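You operate a simulated robot arm through the tools that you are given. There is no shell and no other tool. Be economical: measure what you need, move in short steps, check, and stop when the job is done.

You are at the controls of a simulated robot arm. One attempt, no reset.

TASK
Take the brown rag and put it on the white sign on the wire line bench top.

Only the result counts: the job must be done as asked and must still hold three seconds after the hand-in. Knocking over, shifting, dropping, spilling or breaking anything else fails it.

THE ROBOT
A 7-joint arm with a two-finger parallel gripper, fixed in place. Base frame: the origin is at the foot of the arm, x ahead of it, y to its left, z up; the work surface is at about z = 0.86. Lengths are in m, angles in degrees, forces in N, time in s.
With the tool pointing down near the work surface it reaches from about 0.3 to 0.7 m from the base axis. Its first joint turns from -66.0 to 66.0 degrees. Payload 1.57 kg.
Tool frame: the origin (TCP) lies between the finger pads and is the grasp point; the fingertips stand 0.03 m ahead of it; z points along the fingers, y is the line along which they close. The gripper opens to 0.11 m. The fingers are 0.024 m wide and 0.012 m thick; the gripper's body (0.048 by 0.112 m) begins 0.078 m behind the TCP.
Orientation is told as [roll, pitch, yaw] about the base's x, y, z axes, in that order, counted from this pose: with the fingers straight down and closing along the base's y, the tool's x points along the base's -x, its y along +y and its z along -z.

THE INTERFACE
- The arm moves only by the tool step_arm. Its arguments are lists of equal length, an entry for each row: "delta_pos": the shift along the tool's x, y, z in m, a list of three; "turn": the turn, a rotation vector about the tool's x, y, z in rad, a list of three; "grip": the gripper command, from -1 (shut) to 1 (fully open), values between in proportion. In form: {"delta_pos": [[dx, dy, dz], ...], "turn": [[rx, ry, rz], ...], "grip": [grip, ...]}. A call has 1 to 10 rows; each row shifts and turns the commanded pose from where the row before left it, along the tool's axes as they then stand. Rows are played at 5 a second. More than 0.05 m and 8.6 degrees between two rows, or a gripper value outside its range, and nothing of the call is played. A pose out of reach is approached as far as the arm can. The call stops where the force on the tool passes 40 N (or 10 N more than at its start, if that is more) or the arm is blocked; 0.2 s more then pass. The fingers move at their own pace (about 0.108 m/s each) and stop on an object; they squeeze with about 42 N. The grip force told is the motor's: it shows also when the fingers shut on nothing. Time passes only in rows, and 0.2 s behind the last, so rows that do not move let the fingers close. It gives the time, the measured TCP pose, the force on the tool (base axes), the opening and the grip force at its end, in the units of the frame above (readings bear some noise), and new pictures: "show" is both (left out), scene, wrist or none.
- Cameras (640 x 400 px; columns grow to the right, rows downward): "scene" is fixed at [0.1729, -0.4089, 1.4236]; the picture's right is [0.74, -0.67, 0.00], its down [-0.36, -0.39, -0.85] and it looks along [0.57, 0.63, -0.53] (base axes); focal length 339 px, centre (320, 200). "wrist" rides on the gripper at [-0.036, 0, -0.08] in the tool frame; the picture's right is [0.00, -1.00, 0.00], its down [0.97, 0.00, -0.24] and it looks along [0.24, 0.00, 0.97] (tool axes); focal length 218 px, centre (320, 200). There is no depth. A picture from a camera that has moved, and an enlarged one, comes with that camera's place and axes in the base frame and with its lens. The place of the scene camera against the robot may be out by one fixed shift of up to 0.025 m in any direction.
- zoom(camera, box): a new picture of the part [left, top, right, bottom] of that camera's present view, enlarged. No time passes.
- job_done(): hands the job in; it is judged then, once.

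Go step by step. Nothing tells you positions but the pictures and the camera data: compare them with the known pose of the tool, close in by small moves and look again before you grip or let go. The budget is 90 turns and 170 pictures, counting those below and the enlarged ones. Unless the task says otherwise, let go and move clear before handing in, and close with one line.

The tools are called after "Call:" by a JSON object that holds its "method" and its "body". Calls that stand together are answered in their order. step_arm: Moves the arm, as the interface text tells. Its arguments: {"type":"object","properties":{"delta_pos":{"type":"array","items":{"type":"array","items":{"type":"number"}}},"turn":{"type":"array","items":{"type":"array","items":{"type":"number"}}},"grip":{"type":"array","items":{"type":"number"}},"show":{"type":"string","enum":["both","scene","wrist","none"]}},"required":["delta_pos","turn","grip"]} The other tools are called the same way: zoom (camera, box) takes an enlarged picture of a part of a camera's view; job_done () hands the job in.

At the start:

```text
time_s: 0.0
tool_pos: [0.3855, -0.0299, 1.1779]
tcp_rot: [0.0, 0.0, 0.0]
ft_force: [-0.2, -0.2, -0.4]
finger_gap: 0.11
grasp_force: 0.0
```

scene: 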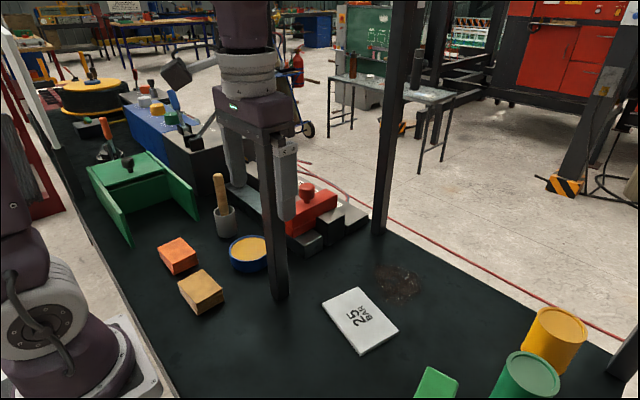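
wrist: 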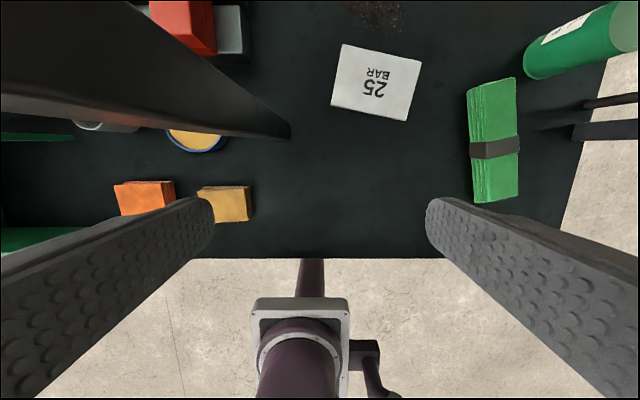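

I see a tan/brown folded block and an orange one to the left, the white "25 BAR" sign ahead, and a post standing nearby. I'll zoom in to identify the rag and the obstacles.

Call:
{"method": "zoom", "body": {"camera": "scene", "box": [140, 200, 300, 320]}}

Call:
{"method": "zoom", "body": {"camera": "wrist", "box": [90, 60, 310, 260]}}

Call:
{"method": "zoom", "body": {"camera": "scene", "box": [280, 240, 520, 400]}}

```text
3.33 times, centred on (220, 260) of scene
camera zoom: at [0.1729, -0.4089, 1.4236], right [0.74, -0.67, 0.0], down [-0.36, -0.39, -0.85], along [0.57, 0.63, -0.53], focal length 1130 px, centre (653, 0)
```

zoom: 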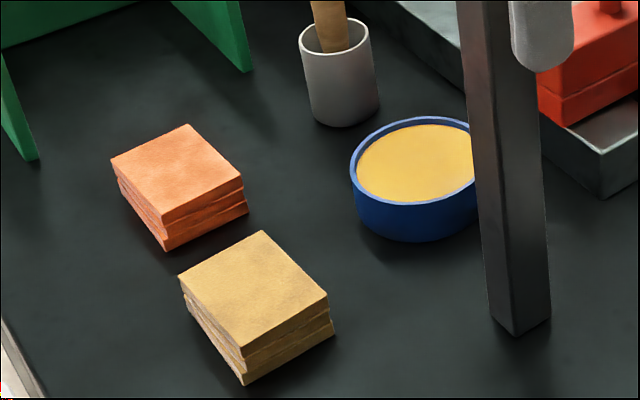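

```text
2.00 times, centred on (200, 160) of wrist
camera zoom: at [0.4207, -0.0304, 1.2578], right [0.0, -1.0, 0.0], down [-0.97, 0.0, 0.24], along [-0.24, 0.0, -0.97], focal length 436 px, centre (560, 280)
```

zoom: 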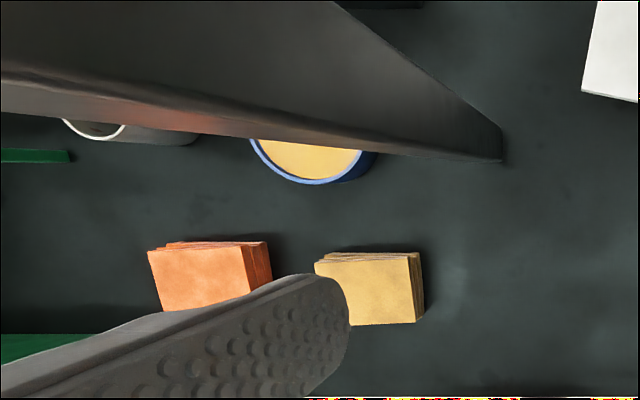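

```text
2.50 times, centred on (400, 320) of scene
camera zoom: at [0.1729, -0.4089, 1.4236], right [0.74, -0.67, 0.0], down [-0.36, -0.39, -0.85], along [0.57, 0.63, -0.53], focal length 848 px, centre (120, -100)
```

zoom: 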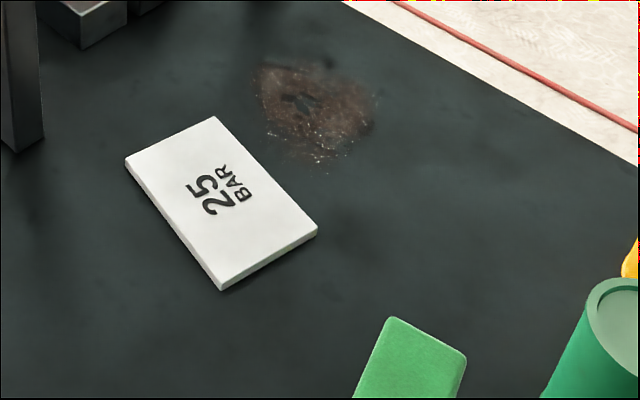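

The tan folded rag (the brown one) is near (0.32, 0.136), and the sign is near (0.52, -0.12). A vertical post stands at about (0.45, 0.03). I'll back away from the post first, then go over the rag.

Call:
{"method": "step_arm", "body": {"delta_pos": [[0.03, 0, 0], [0.03, 0, 0], [0, 0.04, 0], [0, 0.04, 0], [0, 0.04, 0], [0, 0.04, 0], [0, 0, 0]], "turn": [[0, 0, 0], [0, 0, 0], [0, 0, 0], [0, 0, 0], [0, 0, 0], [0, 0, 0], [0, 0, 0]], "grip": [1, 1, 1, 1, 1, 1, 1]}}

```text
time_s: 1.6
tool_pos: [0.3264, 0.1306, 1.1778]
tcp_rot: [0.1, 0.0, -0.1]
ft_force: [0.5, 0.7, -0.4]
finger_gap: 0.11
grasp_force: 0.0
camera wrist: at [0.3604, 0.1303, 1.2571], right [0.0, -1.0, 0.0], down [-0.97, 0.0, 0.24], along [-0.24, 0.0, -0.97], focal length 218 px, centre (320, 200)
```

scene: 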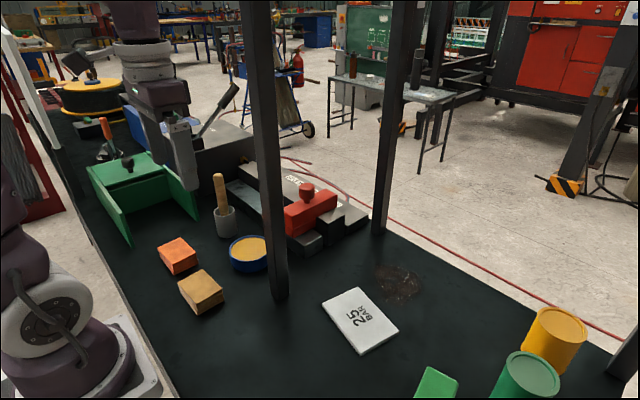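
wrist: 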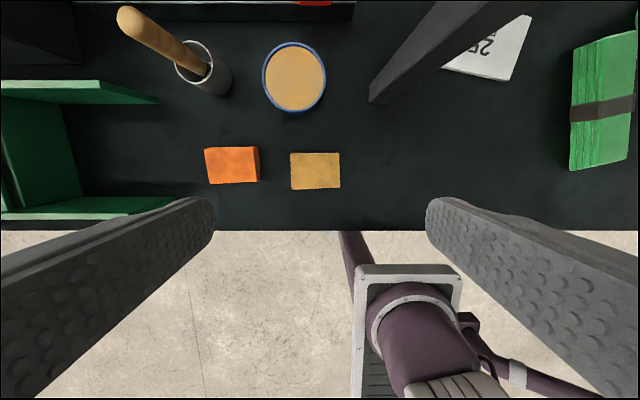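

The rag is square to the axes, about 0.083 in y by 0.06 in x, centred near (0.320, 0.139), with its top at about 0.885. The orange rag sits next to it in y, so I'll turn the gripper 90° to close along x.

Call:
{"method": "step_arm", "body": {"delta_pos": [[0.006, 0.008, 0], [0, 0, 0], [0, 0, 0], [0, 0, 0], [0, 0, 0], [0, 0, 0], [0, 0, 0], [0, 0, 0], [0, 0, 0], [0, 0, 0]], "turn": [[0, 0, 0.145], [0, 0, 0.145], [0, 0, 0.145], [0, 0, 0.145], [0, 0, 0.145], [0, 0, 0.145], [0, 0, 0.145], [0, 0, 0.145], [0, 0, 0.145], [0, 0, 0.145]], "grip": [1, 1, 1, 1, 1, 1, 1, 1, 1, 1], "show": "none"}}

Call:
{"method": "step_arm", "body": {"delta_pos": [[0, 0, 0], [0, 0, 0.04], [0, 0, 0.04], [0, 0, 0.04], [0, 0, 0]], "turn": [[0, 0, 0.1208], [0, 0, 0], [0, 0, 0], [0, 0, 0], [0, 0, 0]], "grip": [1, 1, 1, 1, 1]}}

```text
time_s: 3.8
tool_pos: [0.3201, 0.138, 1.1777]
tcp_rot: [0.1, 0.0, -83.2]
ft_force: [0.5, 0.1, -0.2]
finger_gap: 0.1102
grasp_force: 0.1
```

```text
time_s: 5.0
tool_pos: [0.3207, 0.1374, 1.0578]
tcp_rot: [0.0, 0.0, -89.9]
ft_force: [1.4, 0.0, -0.2]
finger_gap: 0.1103
grasp_force: 0.0
camera wrist: at [0.3189, 0.1007, 1.1379], right [-1.0, 0.0, 0.0], down [0.0, 0.97, 0.24], along [0.0, 0.24, -0.97], focal length 218 px, centre (320, 200)
```

scene: 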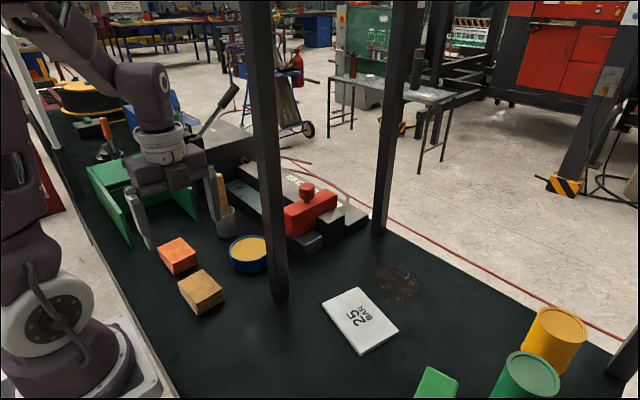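
wrist: 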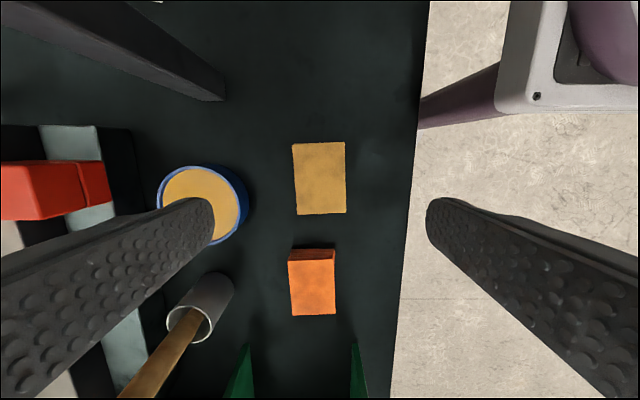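

The gripper is centred over the rag. I'll narrow the opening to 0.09 to keep clear of the blue bowl and descend.

Call:
{"method": "step_arm", "body": {"delta_pos": [[0, 0, 0.03], [0, 0, 0.03], [0, 0, 0.03], [0, 0, 0.03], [0, 0, 0]], "turn": [[0, 0, 0], [0, 0, 0], [0, 0, 0], [0, 0, 0], [0, 0, 0]], "grip": [0.64, 0.64, 0.64, 0.64, 0.64]}}

```text
time_s: 6.2
tool_pos: [0.321, 0.1377, 0.9384]
tcp_rot: [0.0, 0.0, -90.0]
ft_force: [-1.0, -0.3, -0.3]
finger_gap: 0.0901
grasp_force: 0.0
camera wrist: at [0.3186, 0.1005, 1.0175], right [-1.0, 0.0, 0.0], down [0.0, 0.97, 0.24], along [0.0, 0.24, -0.97], focal length 218 px, centre (320, 200)
```

scene: 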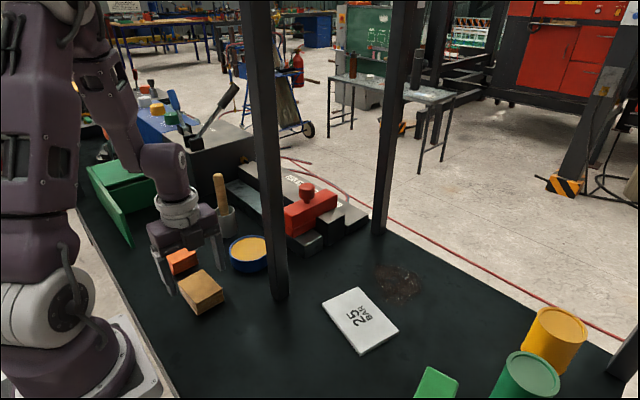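
wrist: 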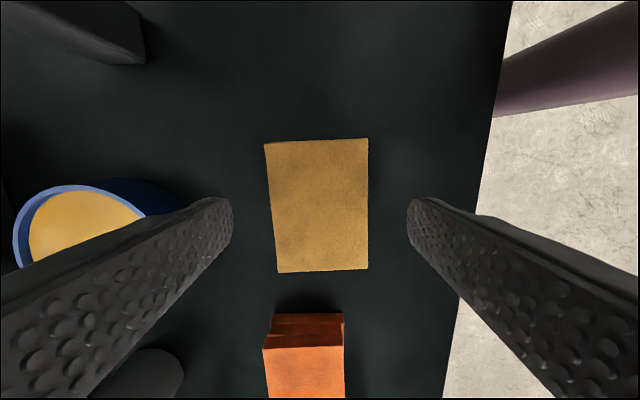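

It's aligned and clear of the neighbours. I'll make the final descent with the fingertips just above the bench, then close.

Call:
{"method": "step_arm", "body": {"delta_pos": [[0, 0, 0.02], [0, 0, 0.015], [0, 0, 0.008], [0, 0, 0]], "turn": [[0, 0, 0], [0, 0, 0], [0, 0, 0], [0, 0, 0]], "grip": [0.64, 0.64, 0.64, 0.64]}}

```text
time_s: 7.2
tool_pos: [0.3198, 0.1387, 0.8959]
tcp_rot: [0.0, -0.1, -90.0]
ft_force: [-0.4, -0.4, 0.9]
finger_gap: 0.0901
grasp_force: 0.0
camera wrist: at [0.319, 0.1011, 0.9747], right [-1.0, 0.0, 0.0], down [0.0, 0.97, 0.24], along [0.0, 0.24, -0.97], focal length 218 px, centre (320, 200)
```

scene: 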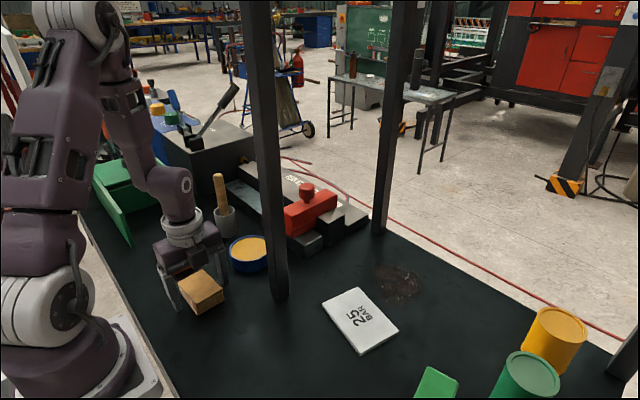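
wrist: 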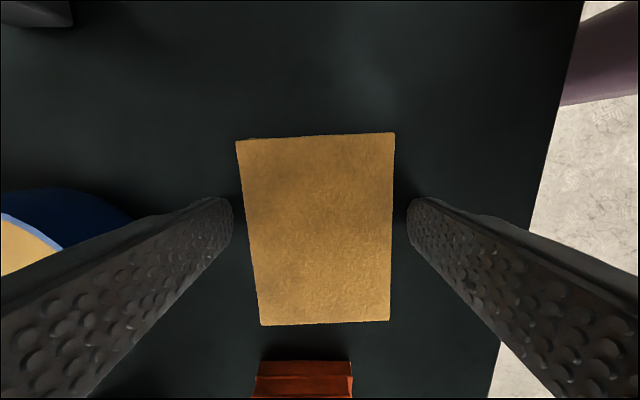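

The fingers stand on both sides of the rag. I'll close now.

Call:
{"method": "step_arm", "body": {"delta_pos": [[0, 0, 0], [0, 0, 0], [0, 0, 0], [0, 0, 0]], "turn": [[0, 0, 0], [0, 0, 0], [0, 0, 0], [0, 0, 0]], "grip": [-1, -1, -1, -1]}}

```text
time_s: 8.2
tool_pos: [0.3207, 0.1387, 0.8962]
tcp_rot: [0.0, 0.0, -90.0]
ft_force: [0.5, -0.5, -0.8]
finger_gap: 0.0569
grasp_force: 42.3
camera wrist: at [0.3189, 0.1011, 0.9749], right [-1.0, 0.0, 0.0], down [0.0, 0.97, 0.24], along [0.0, 0.24, -0.97], focal length 218 px, centre (320, 200)
```

scene: 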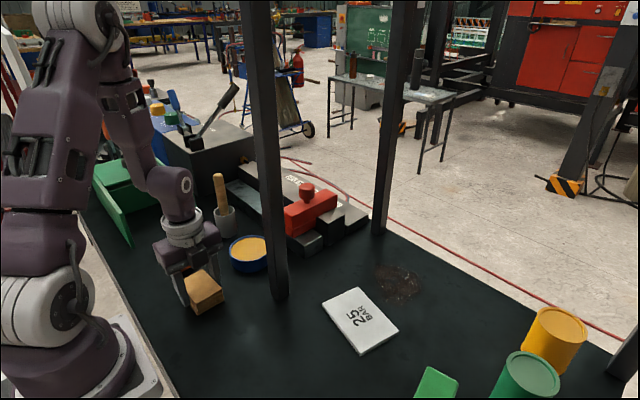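
wrist: 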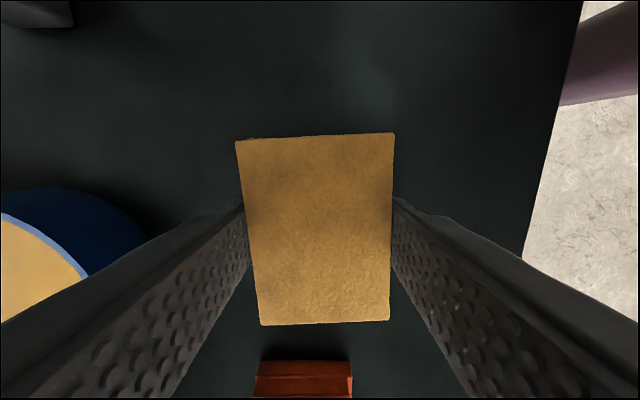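

It's gripped at 0.057. I'll lift it straight up.

Call:
{"method": "step_arm", "body": {"delta_pos": [[0, 0, -0.02], [0, 0, -0.03], [0, 0, -0.04], [0, 0, -0.04], [0, 0, -0.03], [0, 0, 0]], "turn": [[0, 0, 0], [0, 0, 0], [0, 0, 0], [0, 0, 0], [0, 0, 0], [0, 0, 0]], "grip": [-1, -1, -1, -1, -1, -1]}}

```text
time_s: 9.6
tool_pos: [0.319, 0.1369, 1.0562]
tcp_rot: [0.0, 0.1, -90.1]
ft_force: [-0.1, -0.1, -0.9]
finger_gap: 0.057
grasp_force: 42.1
camera wrist: at [0.3185, 0.1013, 1.1356], right [-1.0, 0.0, 0.0], down [0.0, 0.97, 0.24], along [0.0, 0.24, -0.97], focal length 218 px, centre (320, 200)
```

scene: 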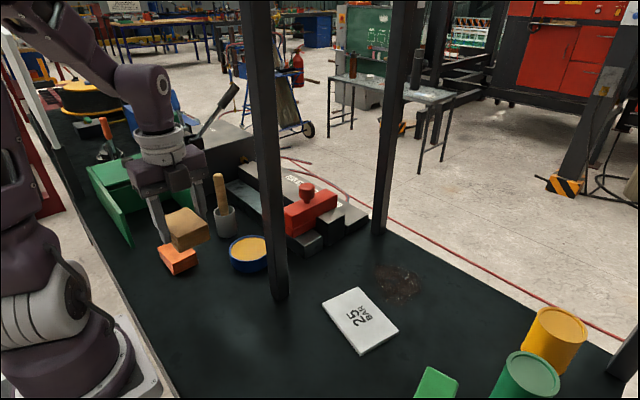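
wrist: 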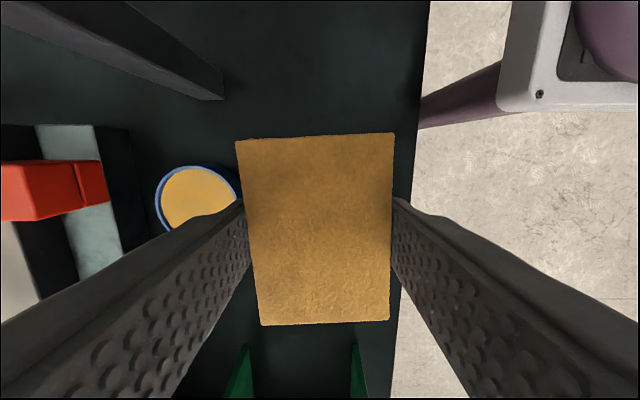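

The rag is held firmly. I'll go across in -y at x = 0.32, inside of the post.

Call:
{"method": "step_arm", "body": {"delta_pos": [[-0.03, 0, 0], [-0.04, 0, 0], [-0.04, 0, 0], [-0.04, 0, 0], [-0.04, 0, 0], [-0.04, 0, 0], [-0.03, 0, 0], [0, 0, 0]], "turn": [[0, 0, 0], [0, 0, 0], [0, 0, 0], [0, 0, 0], [0, 0, 0], [0, 0, 0], [0, 0, 0], [0, 0, 0]], "grip": [-1, -1, -1, -1, -1, -1, -1, -1]}}

```text
time_s: 11.4
tool_pos: [0.3201, -0.122, 1.054]
tcp_rot: [0.1, 0.0, -90.0]
ft_force: [0.2, 0.1, -0.3]
finger_gap: 0.0567
grasp_force: 42.2
camera wrist: at [0.3188, -0.1583, 1.1345], right [-1.0, 0.0, 0.0], down [0.0, 0.97, 0.24], along [0.0, 0.24, -0.97], focal length 218 px, centre (320, 200)
```

scene: 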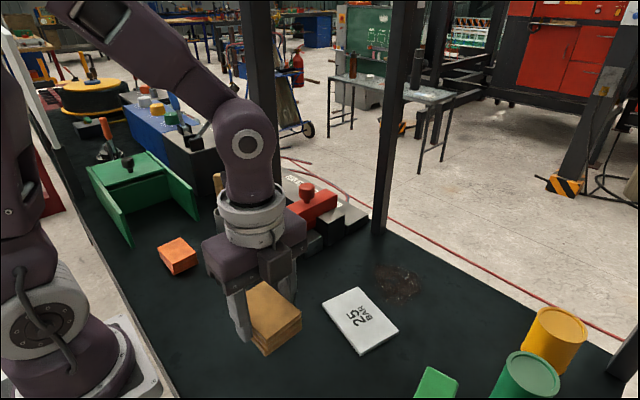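
wrist: 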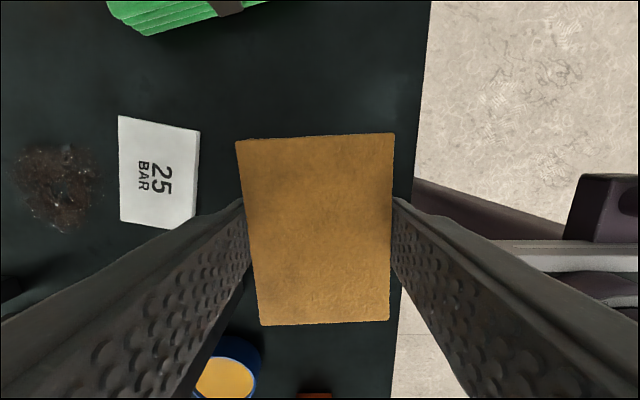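

The sign centre is near (0.512, -0.128). I'll move out over it, keeping well to the right of the post.

Call:
{"method": "step_arm", "body": {"delta_pos": [[-0.006, 0.03, 0], [0, 0.04, 0], [0, 0.04, 0], [0, 0.04, 0], [0, 0.03, 0], [0, 0.01, 0], [0, 0, 0]], "turn": [[0, 0, 0], [0, 0, 0], [0, 0, 0], [0, 0, 0], [0, 0, 0], [0, 0, 0], [0, 0, 0]], "grip": [-1, -1, -1, -1, -1, -1, -1]}}

```text
time_s: 13.0
tool_pos: [0.5097, -0.1283, 1.0549]
tcp_rot: [0.0, 0.0, -90.0]
ft_force: [1.0, 0.0, -0.8]
finger_gap: 0.0569
grasp_force: 41.9
camera wrist: at [0.5086, -0.1643, 1.1343], right [-1.0, 0.0, 0.0], down [0.0, 0.97, 0.24], along [0.0, 0.24, -0.97], focal length 218 px, centre (320, 200)
```

scene: 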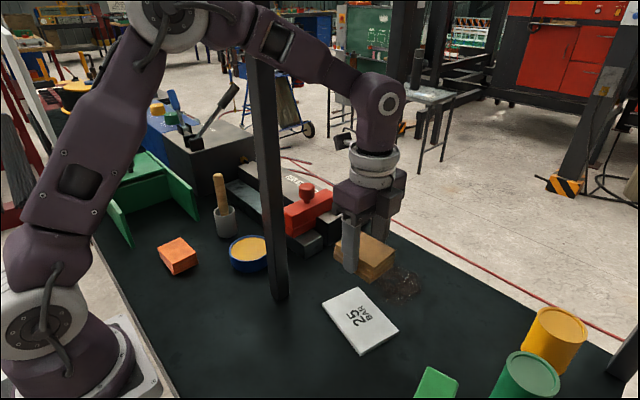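
wrist: 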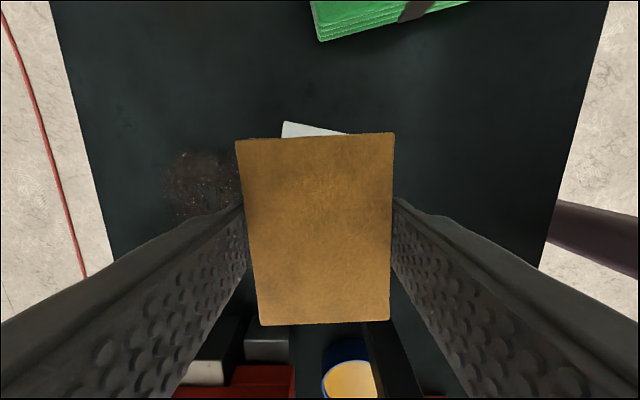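

Combining both views, the sign centre is about (0.515, -0.129), and it is turned about 10° clockwise. I'll adjust, turn to match and lower most of the way.

Call:
{"method": "step_arm", "body": {"delta_pos": [[0, 0.005, 0], [0, 0, 0], [0, 0, 0.03], [0, 0, 0.03], [0, 0, 0.03], [0, 0, 0.02], [0, 0, 0]], "turn": [[0, 0, 0.085], [0, 0, 0.085], [0, 0, 0], [0, 0, 0], [0, 0, 0], [0, 0, 0], [0, 0, 0]], "grip": [-1, -1, -1, -1, -1, -1, -1]}}

Call:
{"method": "zoom", "body": {"camera": "scene", "box": [280, 240, 440, 360]}}

```text
time_s: 14.6
tool_pos: [0.5137, -0.1281, 0.9447]
tcp_rot: [0.0, 0.0, -99.8]
ft_force: [-0.4, 0.4, 0.1]
finger_gap: 0.0568
grasp_force: 41.9
camera wrist: at [0.5071, -0.1639, 1.0245], right [-0.99, 0.17, 0.0], down [0.16, 0.96, 0.24], along [0.04, 0.24, -0.97], focal length 218 px, centre (320, 200)
```

scene: 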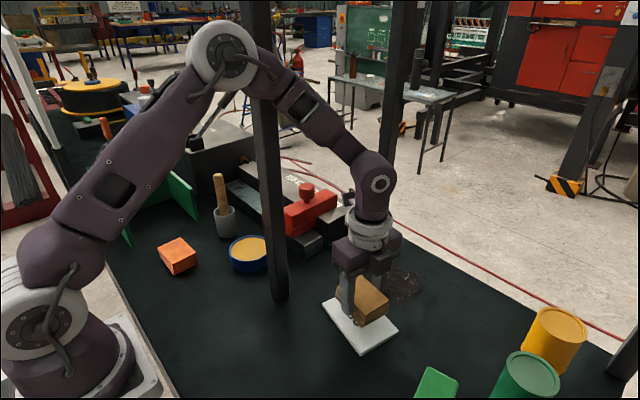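
wrist: 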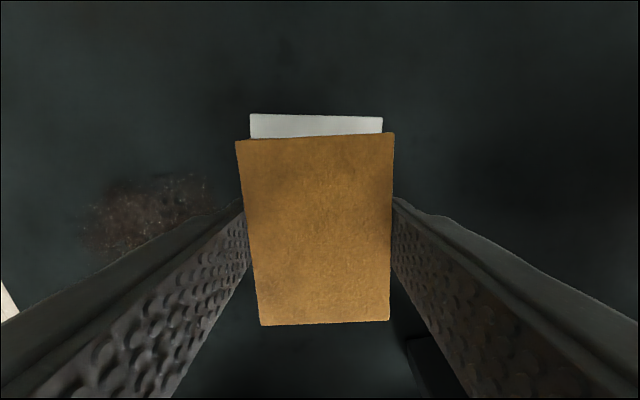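

```text
3.33 times, centred on (360, 300) of scene
camera zoom: at [0.173, -0.4089, 1.4236], right [0.74, -0.67, 0.0], down [-0.36, -0.39, -0.85], along [0.57, 0.63, -0.53], focal length 1130 px, centre (187, -133)
```

zoom: 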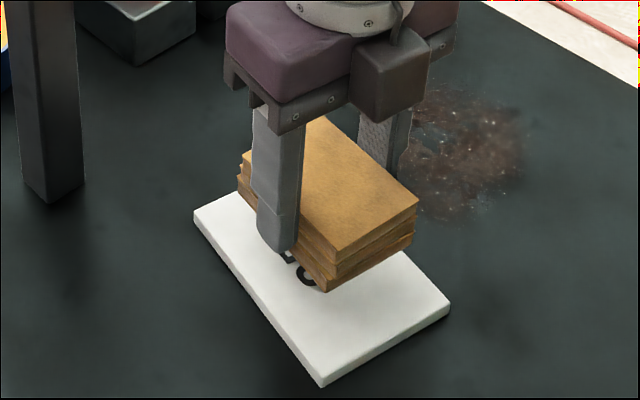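

It's well centred across the sign and slightly toward its near end, so I'll shift 5 mm and lower gently to contact.

Call:
{"method": "step_arm", "body": {"delta_pos": [[0.005, 0, 0.01], [0, 0, 0.01], [0, 0, 0.008], [0, 0, 0.004], [0, 0, 0]], "turn": [[0, 0, 0], [0, 0, 0], [0, 0, 0], [0, 0, 0], [0, 0, 0]], "grip": [-1, -1, -1, -1, -1], "show": "wrist"}}

Call:
{"method": "zoom", "body": {"camera": "scene", "box": [280, 240, 440, 360]}}

```text
time_s: 15.8
tool_pos: [0.516, -0.1224, 0.9132]
tcp_rot: [0.0, 0.0, -99.8]
ft_force: [0.3, -0.2, -1.1]
finger_gap: 0.0569
grasp_force: 42.4
camera wrist: at [0.5083, -0.1594, 0.9924], right [-0.99, 0.17, 0.0], down [0.16, 0.96, 0.24], along [0.04, 0.24, -0.97], focal length 218 px, centre (320, 200)
```

wrist: 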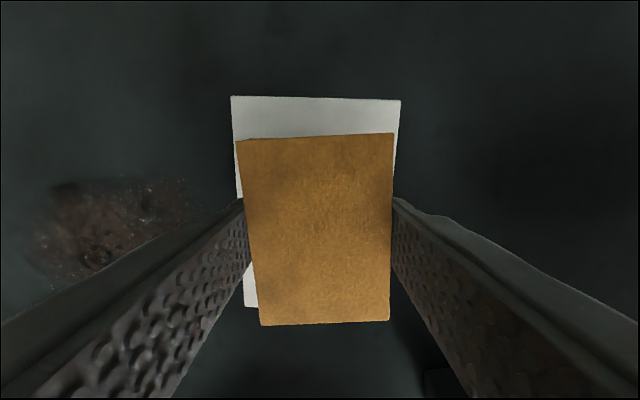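

```text
3.33 times, centred on (360, 300) of scene
camera zoom: at [0.1729, -0.4089, 1.4236], right [0.74, -0.67, 0.0], down [-0.36, -0.39, -0.85], along [0.57, 0.63, -0.53], focal length 1130 px, centre (187, -133)
```

zoom: 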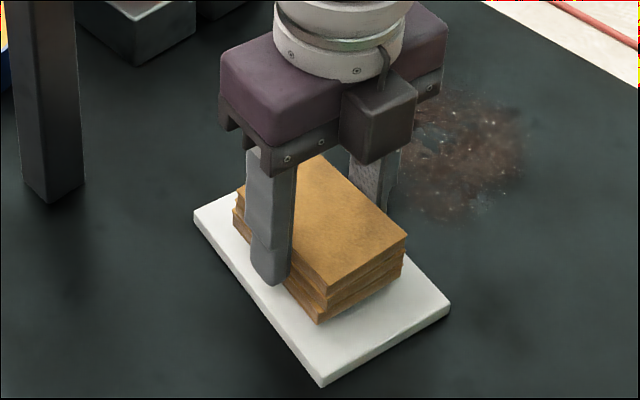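

The rag lies within the sign's outline and isn't touching yet. I'll lower a few millimetres more.

Call:
{"method": "step_arm", "body": {"delta_pos": [[0, 0, 0.003], [0, 0, 0.003], [0, 0, 0.001], [0, 0, 0]], "turn": [[0, 0, 0], [0, 0, 0], [0, 0, 0], [0, 0, 0]], "grip": [-1, -1, -1, -1], "show": "none"}}

Call:
{"method": "zoom", "body": {"camera": "scene", "box": [310, 270, 410, 360]}}

```text
time_s: 16.8
tool_pos: [0.5156, -0.1238, 0.9054]
tcp_rot: [0.1, -0.1, -99.8]
ft_force: [-0.4, -0.3, 0.8]
finger_gap: 0.0568
grasp_force: 42.0
```

```text
4.44 times, centred on (360, 315) of scene
camera zoom: at [0.1729, -0.4089, 1.4236], right [0.74, -0.67, 0.0], down [-0.36, -0.39, -0.85], along [0.57, 0.63, -0.53], focal length 1507 px, centre (142, -311)
```

zoom: 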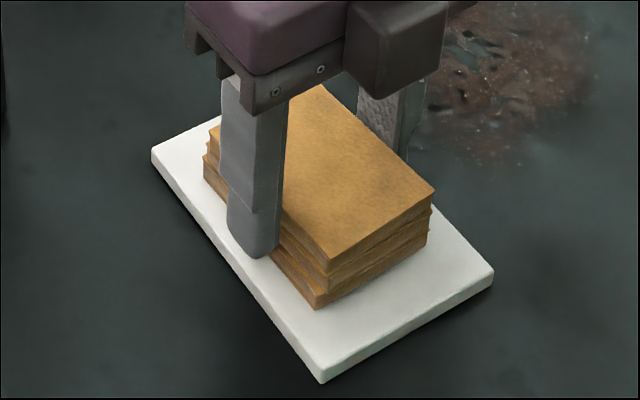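

It's almost touching. I'll creep down until there is a light contact force.

Call:
{"method": "step_arm", "body": {"delta_pos": [[0, 0, 0.0015], [0, 0, 0]], "turn": [[0, 0, 0], [0, 0, 0]], "grip": [-1, -1], "show": "none"}}

Call:
{"method": "zoom", "body": {"camera": "scene", "box": [310, 270, 410, 360]}}

```text
time_s: 17.4
tool_pos: [0.5146, -0.1231, 0.9051]
tcp_rot: [0.1, -0.1, -100.0]
ft_force: [-1.7, 0.8, 6.9]
finger_gap: 0.0568
grasp_force: 41.7
```

```text
4.44 times, centred on (360, 315) of scene
camera zoom: at [0.1728, -0.4089, 1.4236], right [0.74, -0.67, 0.0], down [-0.36, -0.39, -0.85], along [0.57, 0.63, -0.53], focal length 1507 px, centre (142, -311)
```

zoom: 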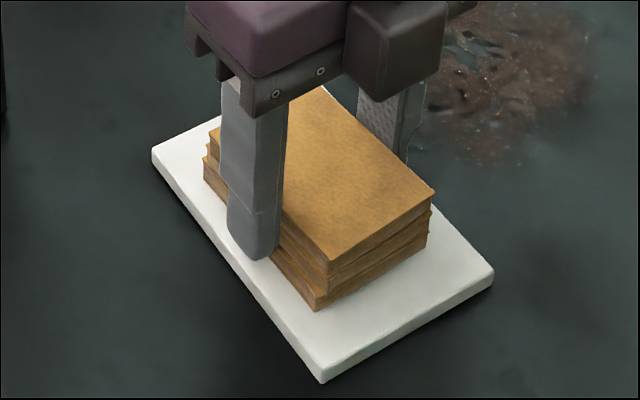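

The 7 N contact shows the rag is resting on the sign. I'll release with a partial opening and then rise straight up.

Call:
{"method": "step_arm", "body": {"delta_pos": [[0, 0, -0.001], [0, 0, 0], [0, 0, 0], [0, 0, -0.01], [0, 0, -0.03], [0, 0, -0.04], [0, 0, -0.04], [0, 0, -0.04], [0, 0, 0]], "turn": [[0, 0, 0], [0, 0, 0], [0, 0, 0], [0, 0, 0], [0, 0, 0], [0, 0, 0], [0, 0, 0], [0, 0, 0], [0, 0, 0]], "grip": [0.3, 0.5, 0.64, 0.64, 0.64, 0.64, 0.64, 0.64, 0.64]}}

Call:
{"method": "zoom", "body": {"camera": "scene", "box": [310, 270, 410, 360]}}

```text
time_s: 19.4
tool_pos: [0.5153, -0.1242, 1.0652]
tcp_rot: [-0.1, 0.0, -99.8]
ft_force: [-0.6, -0.7, 0.4]
finger_gap: 0.0901
grasp_force: 0.2
camera wrist: at [0.5082, -0.1592, 1.1451], right [-0.99, 0.17, 0.0], down [0.16, 0.96, 0.24], along [0.04, 0.24, -0.97], focal length 218 px, centre (320, 200)
```

scene: 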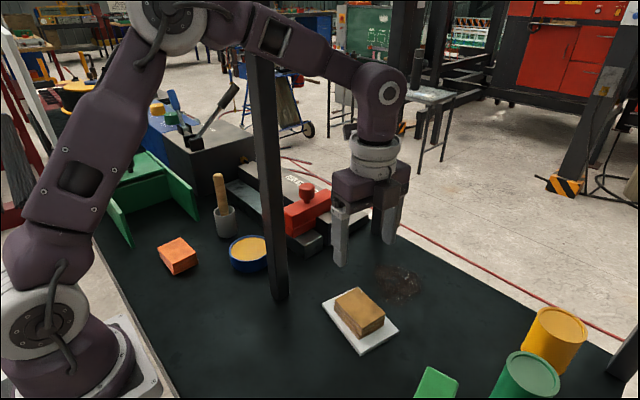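
wrist: 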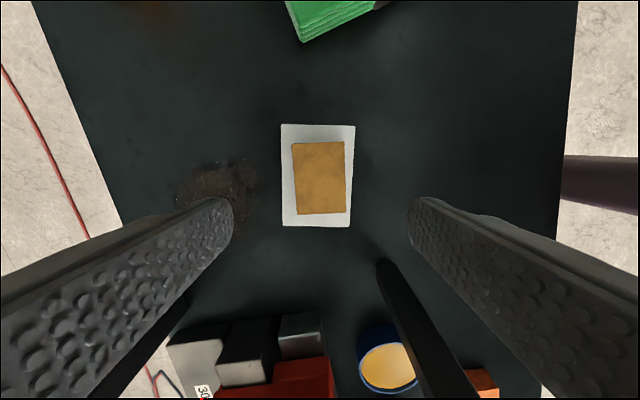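

```text
4.44 times, centred on (360, 315) of scene
camera zoom: at [0.1729, -0.4089, 1.4236], right [0.74, -0.67, 0.0], down [-0.36, -0.39, -0.85], along [0.57, 0.63, -0.53], focal length 1507 px, centre (142, -311)
```

zoom: 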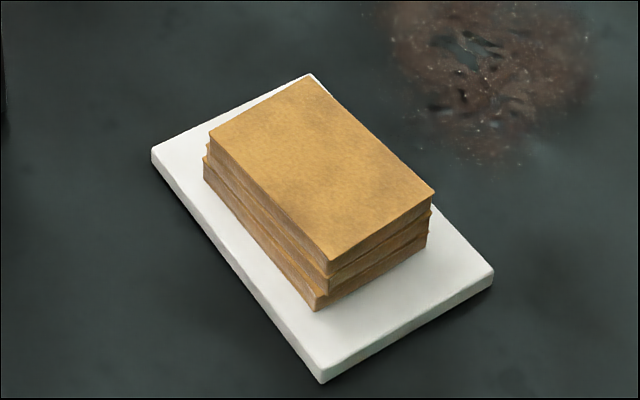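

The rag lies centred on the white sign, the gripper is clear, and nothing else has moved. I'm handing in.

Call:
{"method": "job_done", "body": {}}

```text
The job is handed in.
```

The brown rag is resting on the white "25 BAR" sign, the gripper is clear of it, and the job is handed in.
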